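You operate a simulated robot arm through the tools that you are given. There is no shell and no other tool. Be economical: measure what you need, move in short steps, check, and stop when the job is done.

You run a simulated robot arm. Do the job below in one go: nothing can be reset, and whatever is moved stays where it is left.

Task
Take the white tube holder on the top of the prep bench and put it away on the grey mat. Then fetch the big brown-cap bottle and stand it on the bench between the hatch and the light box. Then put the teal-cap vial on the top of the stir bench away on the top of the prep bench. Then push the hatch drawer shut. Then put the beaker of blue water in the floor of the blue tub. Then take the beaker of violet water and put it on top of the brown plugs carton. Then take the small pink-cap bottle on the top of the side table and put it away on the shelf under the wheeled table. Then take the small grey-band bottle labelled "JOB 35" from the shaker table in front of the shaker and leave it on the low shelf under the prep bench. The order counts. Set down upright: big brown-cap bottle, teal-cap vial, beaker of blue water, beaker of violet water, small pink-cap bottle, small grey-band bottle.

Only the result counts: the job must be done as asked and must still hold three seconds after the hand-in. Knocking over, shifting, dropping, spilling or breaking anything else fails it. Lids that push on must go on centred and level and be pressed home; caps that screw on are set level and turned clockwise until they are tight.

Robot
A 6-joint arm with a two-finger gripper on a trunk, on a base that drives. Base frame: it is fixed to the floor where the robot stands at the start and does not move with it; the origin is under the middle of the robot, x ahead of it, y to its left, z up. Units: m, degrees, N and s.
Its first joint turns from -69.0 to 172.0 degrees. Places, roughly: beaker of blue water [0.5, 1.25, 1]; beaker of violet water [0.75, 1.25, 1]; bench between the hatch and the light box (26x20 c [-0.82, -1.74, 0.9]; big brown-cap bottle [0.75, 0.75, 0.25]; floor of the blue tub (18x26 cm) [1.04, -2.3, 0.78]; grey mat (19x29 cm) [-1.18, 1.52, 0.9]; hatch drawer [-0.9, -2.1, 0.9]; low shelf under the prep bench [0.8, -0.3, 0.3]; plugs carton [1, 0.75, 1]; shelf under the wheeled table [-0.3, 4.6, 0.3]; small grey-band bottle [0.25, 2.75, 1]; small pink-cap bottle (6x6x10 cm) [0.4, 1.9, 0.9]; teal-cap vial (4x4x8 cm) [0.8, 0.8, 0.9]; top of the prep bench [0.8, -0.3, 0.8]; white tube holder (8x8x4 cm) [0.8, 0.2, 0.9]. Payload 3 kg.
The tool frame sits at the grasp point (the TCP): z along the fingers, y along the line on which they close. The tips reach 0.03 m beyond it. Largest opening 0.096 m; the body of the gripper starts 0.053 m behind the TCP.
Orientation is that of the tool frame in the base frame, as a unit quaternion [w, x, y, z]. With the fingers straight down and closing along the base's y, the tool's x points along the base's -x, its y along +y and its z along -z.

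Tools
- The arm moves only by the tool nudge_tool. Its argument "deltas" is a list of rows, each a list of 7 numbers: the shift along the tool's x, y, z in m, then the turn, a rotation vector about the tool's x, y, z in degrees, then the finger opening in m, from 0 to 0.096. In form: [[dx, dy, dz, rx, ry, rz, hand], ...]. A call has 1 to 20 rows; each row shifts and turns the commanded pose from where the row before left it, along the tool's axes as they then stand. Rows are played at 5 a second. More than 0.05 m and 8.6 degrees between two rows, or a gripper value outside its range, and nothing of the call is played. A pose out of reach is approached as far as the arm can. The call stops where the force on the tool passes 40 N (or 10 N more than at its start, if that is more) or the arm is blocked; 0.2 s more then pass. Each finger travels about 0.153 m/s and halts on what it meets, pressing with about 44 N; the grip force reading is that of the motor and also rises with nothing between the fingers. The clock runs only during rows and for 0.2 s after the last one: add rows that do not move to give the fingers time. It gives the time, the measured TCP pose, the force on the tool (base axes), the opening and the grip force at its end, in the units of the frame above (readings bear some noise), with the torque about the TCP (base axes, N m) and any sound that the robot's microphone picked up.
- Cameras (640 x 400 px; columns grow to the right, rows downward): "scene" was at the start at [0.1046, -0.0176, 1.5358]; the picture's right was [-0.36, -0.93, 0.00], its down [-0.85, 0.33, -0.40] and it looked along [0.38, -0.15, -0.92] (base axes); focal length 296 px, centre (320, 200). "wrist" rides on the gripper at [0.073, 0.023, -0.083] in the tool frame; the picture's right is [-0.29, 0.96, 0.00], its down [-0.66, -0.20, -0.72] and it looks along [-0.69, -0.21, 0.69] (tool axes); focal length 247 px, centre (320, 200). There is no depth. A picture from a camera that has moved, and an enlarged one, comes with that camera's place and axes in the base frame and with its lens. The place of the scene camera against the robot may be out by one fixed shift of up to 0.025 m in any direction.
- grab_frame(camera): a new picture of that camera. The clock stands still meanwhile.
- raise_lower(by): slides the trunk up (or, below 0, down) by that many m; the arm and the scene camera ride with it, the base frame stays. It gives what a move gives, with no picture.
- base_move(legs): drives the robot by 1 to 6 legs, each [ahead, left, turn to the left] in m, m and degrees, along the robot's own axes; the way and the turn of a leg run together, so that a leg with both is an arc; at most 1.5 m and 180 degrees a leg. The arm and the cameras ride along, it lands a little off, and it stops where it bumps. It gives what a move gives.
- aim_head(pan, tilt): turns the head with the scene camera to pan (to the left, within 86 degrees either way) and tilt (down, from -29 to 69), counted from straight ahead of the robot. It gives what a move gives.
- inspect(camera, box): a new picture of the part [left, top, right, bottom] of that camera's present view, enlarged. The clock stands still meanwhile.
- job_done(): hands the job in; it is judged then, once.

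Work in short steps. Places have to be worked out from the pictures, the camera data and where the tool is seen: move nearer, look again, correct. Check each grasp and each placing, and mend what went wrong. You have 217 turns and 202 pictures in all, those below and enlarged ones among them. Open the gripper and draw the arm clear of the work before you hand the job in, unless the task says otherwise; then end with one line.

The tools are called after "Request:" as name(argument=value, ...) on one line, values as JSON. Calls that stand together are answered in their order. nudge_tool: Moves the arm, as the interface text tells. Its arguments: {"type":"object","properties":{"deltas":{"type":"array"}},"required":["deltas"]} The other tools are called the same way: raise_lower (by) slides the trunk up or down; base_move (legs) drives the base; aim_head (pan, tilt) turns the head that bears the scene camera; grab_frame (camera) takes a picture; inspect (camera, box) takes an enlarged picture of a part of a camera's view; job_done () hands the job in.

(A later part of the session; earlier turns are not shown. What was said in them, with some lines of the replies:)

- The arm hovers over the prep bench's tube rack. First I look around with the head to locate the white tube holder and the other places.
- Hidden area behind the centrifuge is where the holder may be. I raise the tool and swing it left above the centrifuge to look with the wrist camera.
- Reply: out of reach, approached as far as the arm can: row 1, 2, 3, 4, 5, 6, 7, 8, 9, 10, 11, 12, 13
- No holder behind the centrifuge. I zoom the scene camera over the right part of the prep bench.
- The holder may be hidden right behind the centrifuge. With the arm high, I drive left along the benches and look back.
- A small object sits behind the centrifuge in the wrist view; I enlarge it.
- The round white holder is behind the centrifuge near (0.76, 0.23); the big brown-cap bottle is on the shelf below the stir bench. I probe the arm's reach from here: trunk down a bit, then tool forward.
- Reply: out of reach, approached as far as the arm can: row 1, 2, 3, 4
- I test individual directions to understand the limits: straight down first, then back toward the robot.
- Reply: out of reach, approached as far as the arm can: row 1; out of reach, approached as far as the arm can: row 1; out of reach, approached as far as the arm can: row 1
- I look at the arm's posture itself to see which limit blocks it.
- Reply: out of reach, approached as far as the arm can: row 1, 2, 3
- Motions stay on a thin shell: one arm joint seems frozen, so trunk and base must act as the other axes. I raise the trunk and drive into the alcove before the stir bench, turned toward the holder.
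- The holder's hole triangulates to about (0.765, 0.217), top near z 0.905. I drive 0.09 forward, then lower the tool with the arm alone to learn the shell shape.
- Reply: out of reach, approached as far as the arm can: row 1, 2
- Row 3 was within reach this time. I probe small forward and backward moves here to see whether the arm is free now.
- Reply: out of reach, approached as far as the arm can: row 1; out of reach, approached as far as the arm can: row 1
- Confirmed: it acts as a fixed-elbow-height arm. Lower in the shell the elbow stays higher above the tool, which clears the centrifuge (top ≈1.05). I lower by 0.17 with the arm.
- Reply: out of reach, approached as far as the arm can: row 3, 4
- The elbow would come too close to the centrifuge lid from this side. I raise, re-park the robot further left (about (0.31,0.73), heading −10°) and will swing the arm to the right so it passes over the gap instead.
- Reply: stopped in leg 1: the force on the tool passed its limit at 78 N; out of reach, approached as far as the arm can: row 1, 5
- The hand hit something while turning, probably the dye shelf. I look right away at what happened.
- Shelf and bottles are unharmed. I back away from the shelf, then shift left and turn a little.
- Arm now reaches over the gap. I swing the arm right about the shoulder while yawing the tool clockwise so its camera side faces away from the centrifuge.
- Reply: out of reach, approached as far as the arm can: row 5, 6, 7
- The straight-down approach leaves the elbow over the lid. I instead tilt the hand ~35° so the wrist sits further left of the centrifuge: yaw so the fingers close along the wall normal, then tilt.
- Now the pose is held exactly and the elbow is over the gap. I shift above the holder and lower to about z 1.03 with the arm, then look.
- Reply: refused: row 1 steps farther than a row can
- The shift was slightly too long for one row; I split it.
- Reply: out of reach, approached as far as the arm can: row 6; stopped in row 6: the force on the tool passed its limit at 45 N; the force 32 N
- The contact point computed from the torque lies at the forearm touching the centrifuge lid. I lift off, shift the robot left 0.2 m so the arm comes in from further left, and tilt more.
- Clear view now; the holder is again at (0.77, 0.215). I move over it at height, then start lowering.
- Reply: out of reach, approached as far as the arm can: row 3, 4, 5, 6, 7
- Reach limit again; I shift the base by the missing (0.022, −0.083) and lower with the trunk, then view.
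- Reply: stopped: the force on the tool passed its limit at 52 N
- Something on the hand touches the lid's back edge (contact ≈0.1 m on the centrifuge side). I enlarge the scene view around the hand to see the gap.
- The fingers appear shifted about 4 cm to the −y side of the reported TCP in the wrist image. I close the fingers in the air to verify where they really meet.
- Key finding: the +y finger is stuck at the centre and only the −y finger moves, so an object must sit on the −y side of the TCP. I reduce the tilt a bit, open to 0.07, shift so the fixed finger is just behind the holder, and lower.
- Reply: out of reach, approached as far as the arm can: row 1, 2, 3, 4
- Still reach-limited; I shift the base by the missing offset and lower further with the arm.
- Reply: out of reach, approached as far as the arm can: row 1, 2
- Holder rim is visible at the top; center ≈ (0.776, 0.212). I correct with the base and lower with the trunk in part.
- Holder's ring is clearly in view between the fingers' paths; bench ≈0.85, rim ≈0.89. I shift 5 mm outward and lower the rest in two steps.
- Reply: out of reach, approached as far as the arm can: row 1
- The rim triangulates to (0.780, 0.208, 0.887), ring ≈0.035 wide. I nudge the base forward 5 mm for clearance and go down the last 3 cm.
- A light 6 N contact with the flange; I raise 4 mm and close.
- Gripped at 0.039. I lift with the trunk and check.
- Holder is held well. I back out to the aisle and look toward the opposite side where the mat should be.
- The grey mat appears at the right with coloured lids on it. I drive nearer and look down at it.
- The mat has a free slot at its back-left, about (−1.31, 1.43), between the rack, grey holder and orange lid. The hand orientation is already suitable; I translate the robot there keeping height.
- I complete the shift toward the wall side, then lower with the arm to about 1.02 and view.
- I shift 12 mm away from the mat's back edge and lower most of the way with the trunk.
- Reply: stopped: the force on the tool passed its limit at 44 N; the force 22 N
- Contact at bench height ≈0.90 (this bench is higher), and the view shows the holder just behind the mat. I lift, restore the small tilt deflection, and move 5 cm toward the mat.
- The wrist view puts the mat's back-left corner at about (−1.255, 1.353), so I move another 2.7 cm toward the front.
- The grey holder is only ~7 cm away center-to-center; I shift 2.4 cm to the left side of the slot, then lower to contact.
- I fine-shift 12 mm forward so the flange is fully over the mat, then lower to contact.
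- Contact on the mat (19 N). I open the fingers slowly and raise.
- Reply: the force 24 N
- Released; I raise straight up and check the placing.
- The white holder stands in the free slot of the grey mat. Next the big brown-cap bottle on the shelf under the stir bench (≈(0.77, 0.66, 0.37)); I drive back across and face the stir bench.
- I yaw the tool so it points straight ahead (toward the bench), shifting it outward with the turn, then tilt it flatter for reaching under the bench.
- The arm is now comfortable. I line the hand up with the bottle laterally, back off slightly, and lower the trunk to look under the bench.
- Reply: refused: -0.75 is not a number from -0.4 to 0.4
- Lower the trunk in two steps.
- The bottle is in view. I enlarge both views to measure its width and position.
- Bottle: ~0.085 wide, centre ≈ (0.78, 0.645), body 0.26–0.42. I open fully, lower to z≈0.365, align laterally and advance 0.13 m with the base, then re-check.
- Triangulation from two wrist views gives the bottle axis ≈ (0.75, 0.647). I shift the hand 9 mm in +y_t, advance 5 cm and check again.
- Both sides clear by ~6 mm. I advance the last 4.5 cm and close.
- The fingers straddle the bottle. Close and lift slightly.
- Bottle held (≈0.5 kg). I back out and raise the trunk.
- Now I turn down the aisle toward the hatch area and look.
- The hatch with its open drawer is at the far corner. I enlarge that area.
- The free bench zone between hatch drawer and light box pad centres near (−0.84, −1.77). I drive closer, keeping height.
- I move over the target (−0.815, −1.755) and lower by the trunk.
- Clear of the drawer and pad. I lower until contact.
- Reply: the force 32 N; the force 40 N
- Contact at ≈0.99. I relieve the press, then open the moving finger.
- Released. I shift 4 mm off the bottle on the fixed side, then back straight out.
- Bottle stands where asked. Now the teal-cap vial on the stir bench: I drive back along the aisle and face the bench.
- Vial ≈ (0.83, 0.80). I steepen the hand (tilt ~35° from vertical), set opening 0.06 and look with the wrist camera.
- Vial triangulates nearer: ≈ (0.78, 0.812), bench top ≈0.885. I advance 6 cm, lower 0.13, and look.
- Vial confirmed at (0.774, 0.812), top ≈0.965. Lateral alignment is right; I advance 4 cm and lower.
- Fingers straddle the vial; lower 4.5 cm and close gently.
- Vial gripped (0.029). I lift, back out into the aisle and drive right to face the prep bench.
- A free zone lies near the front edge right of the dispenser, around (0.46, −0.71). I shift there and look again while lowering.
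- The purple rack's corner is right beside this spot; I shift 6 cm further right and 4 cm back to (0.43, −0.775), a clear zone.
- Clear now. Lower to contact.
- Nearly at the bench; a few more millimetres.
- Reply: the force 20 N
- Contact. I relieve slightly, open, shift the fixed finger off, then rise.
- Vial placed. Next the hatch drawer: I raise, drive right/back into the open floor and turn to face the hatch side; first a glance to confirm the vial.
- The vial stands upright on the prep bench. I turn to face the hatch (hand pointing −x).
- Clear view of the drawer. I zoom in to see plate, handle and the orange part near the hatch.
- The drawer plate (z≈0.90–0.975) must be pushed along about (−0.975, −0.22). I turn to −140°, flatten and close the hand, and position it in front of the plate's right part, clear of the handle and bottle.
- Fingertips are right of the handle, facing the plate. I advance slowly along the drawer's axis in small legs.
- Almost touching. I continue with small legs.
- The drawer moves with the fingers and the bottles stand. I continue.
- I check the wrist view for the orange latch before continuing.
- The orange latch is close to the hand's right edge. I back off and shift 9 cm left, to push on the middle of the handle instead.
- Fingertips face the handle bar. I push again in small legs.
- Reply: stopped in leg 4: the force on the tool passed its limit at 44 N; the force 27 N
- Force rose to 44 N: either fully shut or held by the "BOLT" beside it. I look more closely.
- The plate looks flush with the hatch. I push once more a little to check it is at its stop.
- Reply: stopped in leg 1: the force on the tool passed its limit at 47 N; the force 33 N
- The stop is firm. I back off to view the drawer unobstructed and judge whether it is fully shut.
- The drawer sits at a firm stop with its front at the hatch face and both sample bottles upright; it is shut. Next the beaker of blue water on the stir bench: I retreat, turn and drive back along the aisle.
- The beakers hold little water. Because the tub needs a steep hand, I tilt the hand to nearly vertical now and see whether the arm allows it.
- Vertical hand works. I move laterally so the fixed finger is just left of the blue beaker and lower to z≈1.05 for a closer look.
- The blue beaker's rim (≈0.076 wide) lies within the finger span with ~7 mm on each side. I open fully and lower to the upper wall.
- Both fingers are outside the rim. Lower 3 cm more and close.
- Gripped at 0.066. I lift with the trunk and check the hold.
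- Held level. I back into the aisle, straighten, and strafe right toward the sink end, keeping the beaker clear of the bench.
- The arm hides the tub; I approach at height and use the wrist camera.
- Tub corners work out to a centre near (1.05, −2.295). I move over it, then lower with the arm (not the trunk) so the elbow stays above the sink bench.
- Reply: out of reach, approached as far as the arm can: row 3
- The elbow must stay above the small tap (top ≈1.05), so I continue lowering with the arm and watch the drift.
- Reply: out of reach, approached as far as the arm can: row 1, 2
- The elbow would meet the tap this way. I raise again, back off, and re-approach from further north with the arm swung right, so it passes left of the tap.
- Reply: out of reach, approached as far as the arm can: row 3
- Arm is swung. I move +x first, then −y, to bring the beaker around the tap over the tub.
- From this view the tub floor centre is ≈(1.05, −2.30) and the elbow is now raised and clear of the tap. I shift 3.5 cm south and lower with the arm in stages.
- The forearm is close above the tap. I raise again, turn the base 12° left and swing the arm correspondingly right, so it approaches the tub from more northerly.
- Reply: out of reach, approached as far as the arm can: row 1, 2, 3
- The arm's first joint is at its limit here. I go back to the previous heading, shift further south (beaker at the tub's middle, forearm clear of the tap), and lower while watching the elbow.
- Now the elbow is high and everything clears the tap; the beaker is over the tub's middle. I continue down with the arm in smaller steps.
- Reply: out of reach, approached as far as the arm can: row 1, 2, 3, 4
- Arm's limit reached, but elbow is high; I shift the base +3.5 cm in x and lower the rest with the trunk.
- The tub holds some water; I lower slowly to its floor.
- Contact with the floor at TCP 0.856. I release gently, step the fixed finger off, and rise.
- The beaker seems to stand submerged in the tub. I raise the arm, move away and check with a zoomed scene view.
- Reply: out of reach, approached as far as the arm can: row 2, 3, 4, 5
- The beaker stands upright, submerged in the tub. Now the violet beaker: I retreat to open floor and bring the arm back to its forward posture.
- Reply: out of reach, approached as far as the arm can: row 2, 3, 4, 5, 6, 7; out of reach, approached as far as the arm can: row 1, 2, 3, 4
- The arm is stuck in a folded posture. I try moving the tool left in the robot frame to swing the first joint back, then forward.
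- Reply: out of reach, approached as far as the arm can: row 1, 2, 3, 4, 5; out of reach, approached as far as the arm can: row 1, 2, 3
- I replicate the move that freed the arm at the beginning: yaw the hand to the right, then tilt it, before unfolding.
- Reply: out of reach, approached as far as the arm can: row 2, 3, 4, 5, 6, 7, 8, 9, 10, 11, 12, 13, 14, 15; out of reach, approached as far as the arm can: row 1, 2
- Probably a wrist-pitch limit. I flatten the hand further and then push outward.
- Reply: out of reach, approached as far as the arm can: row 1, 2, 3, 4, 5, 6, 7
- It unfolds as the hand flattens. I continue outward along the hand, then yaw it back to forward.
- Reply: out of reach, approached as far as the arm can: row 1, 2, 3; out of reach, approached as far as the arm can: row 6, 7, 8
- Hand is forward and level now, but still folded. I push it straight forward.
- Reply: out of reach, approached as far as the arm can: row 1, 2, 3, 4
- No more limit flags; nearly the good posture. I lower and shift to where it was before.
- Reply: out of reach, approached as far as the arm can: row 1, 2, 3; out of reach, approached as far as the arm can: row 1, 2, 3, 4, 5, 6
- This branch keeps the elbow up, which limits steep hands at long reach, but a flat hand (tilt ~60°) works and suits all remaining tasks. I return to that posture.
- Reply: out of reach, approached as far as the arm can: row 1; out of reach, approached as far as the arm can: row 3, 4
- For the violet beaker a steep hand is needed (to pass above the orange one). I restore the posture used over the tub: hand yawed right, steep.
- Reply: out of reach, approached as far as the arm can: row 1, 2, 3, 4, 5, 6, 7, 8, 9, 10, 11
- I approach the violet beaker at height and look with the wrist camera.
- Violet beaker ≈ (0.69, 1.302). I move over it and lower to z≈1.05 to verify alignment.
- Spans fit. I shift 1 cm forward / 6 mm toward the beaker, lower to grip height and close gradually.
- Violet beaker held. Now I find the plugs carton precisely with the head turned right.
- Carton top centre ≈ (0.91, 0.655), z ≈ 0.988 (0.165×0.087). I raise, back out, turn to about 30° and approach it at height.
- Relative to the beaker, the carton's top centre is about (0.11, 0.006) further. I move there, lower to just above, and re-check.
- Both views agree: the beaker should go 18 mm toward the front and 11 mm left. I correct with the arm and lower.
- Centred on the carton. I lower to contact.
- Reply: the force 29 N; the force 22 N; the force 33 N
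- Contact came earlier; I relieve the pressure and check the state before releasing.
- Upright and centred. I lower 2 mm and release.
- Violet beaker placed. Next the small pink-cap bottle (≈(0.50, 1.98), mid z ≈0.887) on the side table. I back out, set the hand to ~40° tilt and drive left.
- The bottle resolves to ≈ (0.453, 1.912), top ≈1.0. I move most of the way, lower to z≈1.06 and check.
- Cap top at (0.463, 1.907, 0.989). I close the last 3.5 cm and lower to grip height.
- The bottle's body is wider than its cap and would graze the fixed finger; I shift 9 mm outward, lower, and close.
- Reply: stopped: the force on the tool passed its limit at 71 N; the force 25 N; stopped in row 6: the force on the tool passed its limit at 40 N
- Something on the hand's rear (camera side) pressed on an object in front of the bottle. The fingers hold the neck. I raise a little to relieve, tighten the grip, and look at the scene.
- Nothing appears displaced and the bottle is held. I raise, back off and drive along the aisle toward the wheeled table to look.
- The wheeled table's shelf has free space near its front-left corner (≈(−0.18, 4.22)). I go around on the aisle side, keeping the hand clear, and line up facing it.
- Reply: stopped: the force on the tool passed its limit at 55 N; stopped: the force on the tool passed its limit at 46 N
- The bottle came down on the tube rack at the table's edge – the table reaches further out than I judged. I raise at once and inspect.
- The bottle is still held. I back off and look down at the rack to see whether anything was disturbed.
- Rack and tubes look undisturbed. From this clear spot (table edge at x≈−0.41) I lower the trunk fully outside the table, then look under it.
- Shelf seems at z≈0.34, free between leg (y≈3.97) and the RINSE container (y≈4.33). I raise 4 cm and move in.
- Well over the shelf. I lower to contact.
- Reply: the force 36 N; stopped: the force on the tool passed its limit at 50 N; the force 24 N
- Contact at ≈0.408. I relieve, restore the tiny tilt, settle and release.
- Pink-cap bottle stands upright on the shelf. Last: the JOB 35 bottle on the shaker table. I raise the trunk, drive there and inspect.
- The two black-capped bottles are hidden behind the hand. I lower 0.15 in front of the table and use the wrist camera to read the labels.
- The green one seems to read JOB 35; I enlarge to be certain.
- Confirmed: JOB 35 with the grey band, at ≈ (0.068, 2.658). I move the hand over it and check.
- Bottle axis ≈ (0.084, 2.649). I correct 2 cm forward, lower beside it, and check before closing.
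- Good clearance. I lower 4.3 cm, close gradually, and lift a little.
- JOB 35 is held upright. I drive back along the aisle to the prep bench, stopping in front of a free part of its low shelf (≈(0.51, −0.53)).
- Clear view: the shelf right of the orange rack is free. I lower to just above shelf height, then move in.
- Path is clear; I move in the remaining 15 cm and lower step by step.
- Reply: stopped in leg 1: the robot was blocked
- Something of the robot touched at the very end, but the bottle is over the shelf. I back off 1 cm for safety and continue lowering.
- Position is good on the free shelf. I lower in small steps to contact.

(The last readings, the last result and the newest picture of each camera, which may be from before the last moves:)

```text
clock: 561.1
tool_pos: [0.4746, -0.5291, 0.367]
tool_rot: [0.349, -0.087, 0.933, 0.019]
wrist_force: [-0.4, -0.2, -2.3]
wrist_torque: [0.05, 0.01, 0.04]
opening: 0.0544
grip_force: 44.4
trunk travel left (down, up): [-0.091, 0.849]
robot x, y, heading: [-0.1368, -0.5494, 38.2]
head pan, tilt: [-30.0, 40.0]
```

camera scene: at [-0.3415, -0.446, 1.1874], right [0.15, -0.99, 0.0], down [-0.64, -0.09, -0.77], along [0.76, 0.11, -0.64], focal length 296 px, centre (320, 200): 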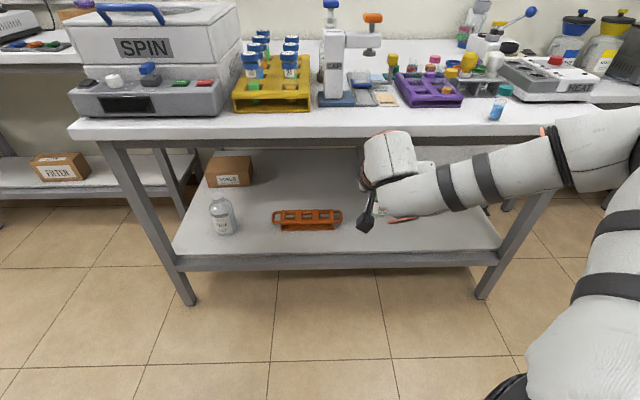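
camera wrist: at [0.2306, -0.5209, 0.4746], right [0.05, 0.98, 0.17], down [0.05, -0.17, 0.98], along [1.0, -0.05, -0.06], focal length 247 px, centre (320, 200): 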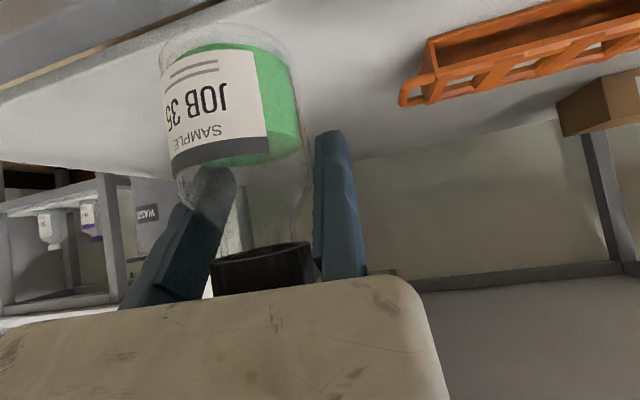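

Request:
raise_lower(by=-0.006)

Request:
raise_lower(by=-0.006)

```text
clock: 561.7
tool_pos: [0.4765, -0.5298, 0.3601]
tool_rot: [0.349, -0.087, 0.933, 0.019]
wrist_force: [-0.2, 0.4, -2.7]
wrist_torque: [0.07, 0.0, -0.01]
opening: 0.0543
grip_force: 44.1
trunk travel left (down, up): [-0.085, 0.855]
robot x, y, heading: [-0.1372, -0.5507, 38.3]
head pan, tilt: [-30.0, 40.0]
```

```text
clock: 562.2
tool_pos: [0.4751, -0.5291, 0.3569]
tool_rot: [0.351, -0.088, 0.932, 0.019]
wrist_force: [1.3, 0.5, 10.5]
wrist_torque: [-0.02, 0.04, 0.03]
opening: 0.0542
grip_force: 43.7
trunk travel left (down, up): [-0.079, 0.861]
robot x, y, heading: [-0.1365, -0.5524, 38.4]
head pan, tilt: [-30.0, 40.0]
```

Gentle contact (≈12 N). I release, step the fixed finger off, rise slightly and back straight out.

Request:
nudge_tool(deltas=[[0, 0, 0, 0, 0, 0, 0.06], [0, 0, 0, 0, 0, 0, 0.072], [0, 0, 0, 0, 0, 0, 0.085], [0, 0.005, 0, 0, 0, 0, 0.09], [0, 0, 0, 0, 0, 0, 0.09]])

Request:
raise_lower(by=0.05)

Request:
base_move(legs=[[-0.25, 0.2, 0]])

Request:
grab_frame(camera="wrist")

```text
clock: 563.4
tool_pos: [0.4732, -0.5255, 0.3555]
tool_rot: [0.349, -0.086, 0.933, 0.018]
wrist_force: [-0.4, -1.7, 1.1]
wrist_torque: [-0.01, 0.03, 0.01]
opening: 0.0898
grip_force: 0.1
trunk travel left (down, up): [-0.079, 0.861]
robot x, y, heading: [-0.1355, -0.5477, 38.0]
head pan, tilt: [-30.0, 40.0]
```

```text
clock: 564.4
tool_pos: [0.474, -0.5249, 0.4051]
tool_rot: [0.349, -0.087, 0.933, 0.019]
wrist_force: [0.3, -0.5, 0.4]
wrist_torque: [-0.02, -0.02, 0.0]
opening: 0.0898
grip_force: 0.1
trunk travel left (down, up): [-0.129, 0.811]
robot x, y, heading: [-0.1362, -0.5445, 38.1]
head pan, tilt: [-30.0, 40.0]
```

```text
clock: 566.5
tool_pos: [0.1535, -0.5237, 0.4054]
tool_rot: [0.349, -0.088, 0.933, 0.019]
wrist_force: [-0.1, -0.5, 0.7]
wrist_torque: [0.0, 0.0, 0.02]
opening: 0.0899
grip_force: 0.0
trunk travel left (down, up): [-0.129, 0.811]
robot x, y, heading: [-0.4555, -0.5504, 38.2]
head pan, tilt: [-30.0, 40.0]
```

```text
2 pictures are left
camera wrist: at [0.0413, -0.521, 0.4192], right [0.05, 0.98, 0.17], down [0.06, -0.17, 0.98], along [1.0, -0.04, -0.06], focal length 247 px, centre (320, 200)
```

wrist: 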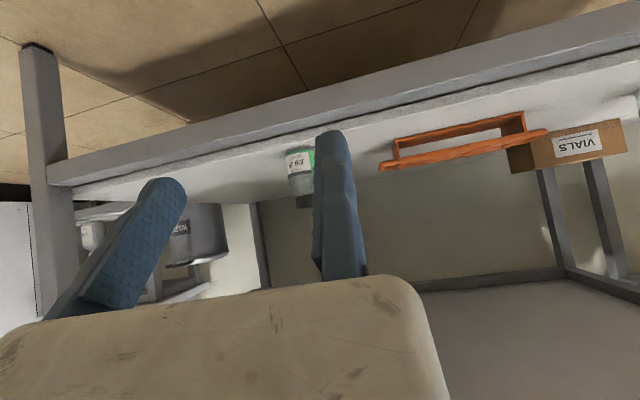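

The JOB 35 bottle stands upright on the low shelf and the arm is clear with the gripper open. All eight steps are done in order, so I hand in.

Request:
job_done()

```text
The job is handed in.
```

I did all eight steps in order and handed the job in. The hand bumped into things a few times: it hit the centrifuge lid, the dye shelf and something in front of the pink-cap bottle, and it pressed the pink-cap bottle onto the tube rack on the wheeled table. Nothing looked moved or tipped afterwards. I judged the hatch drawer shut because it met a firm stop; the beaker of blue water is underwater in the tub.
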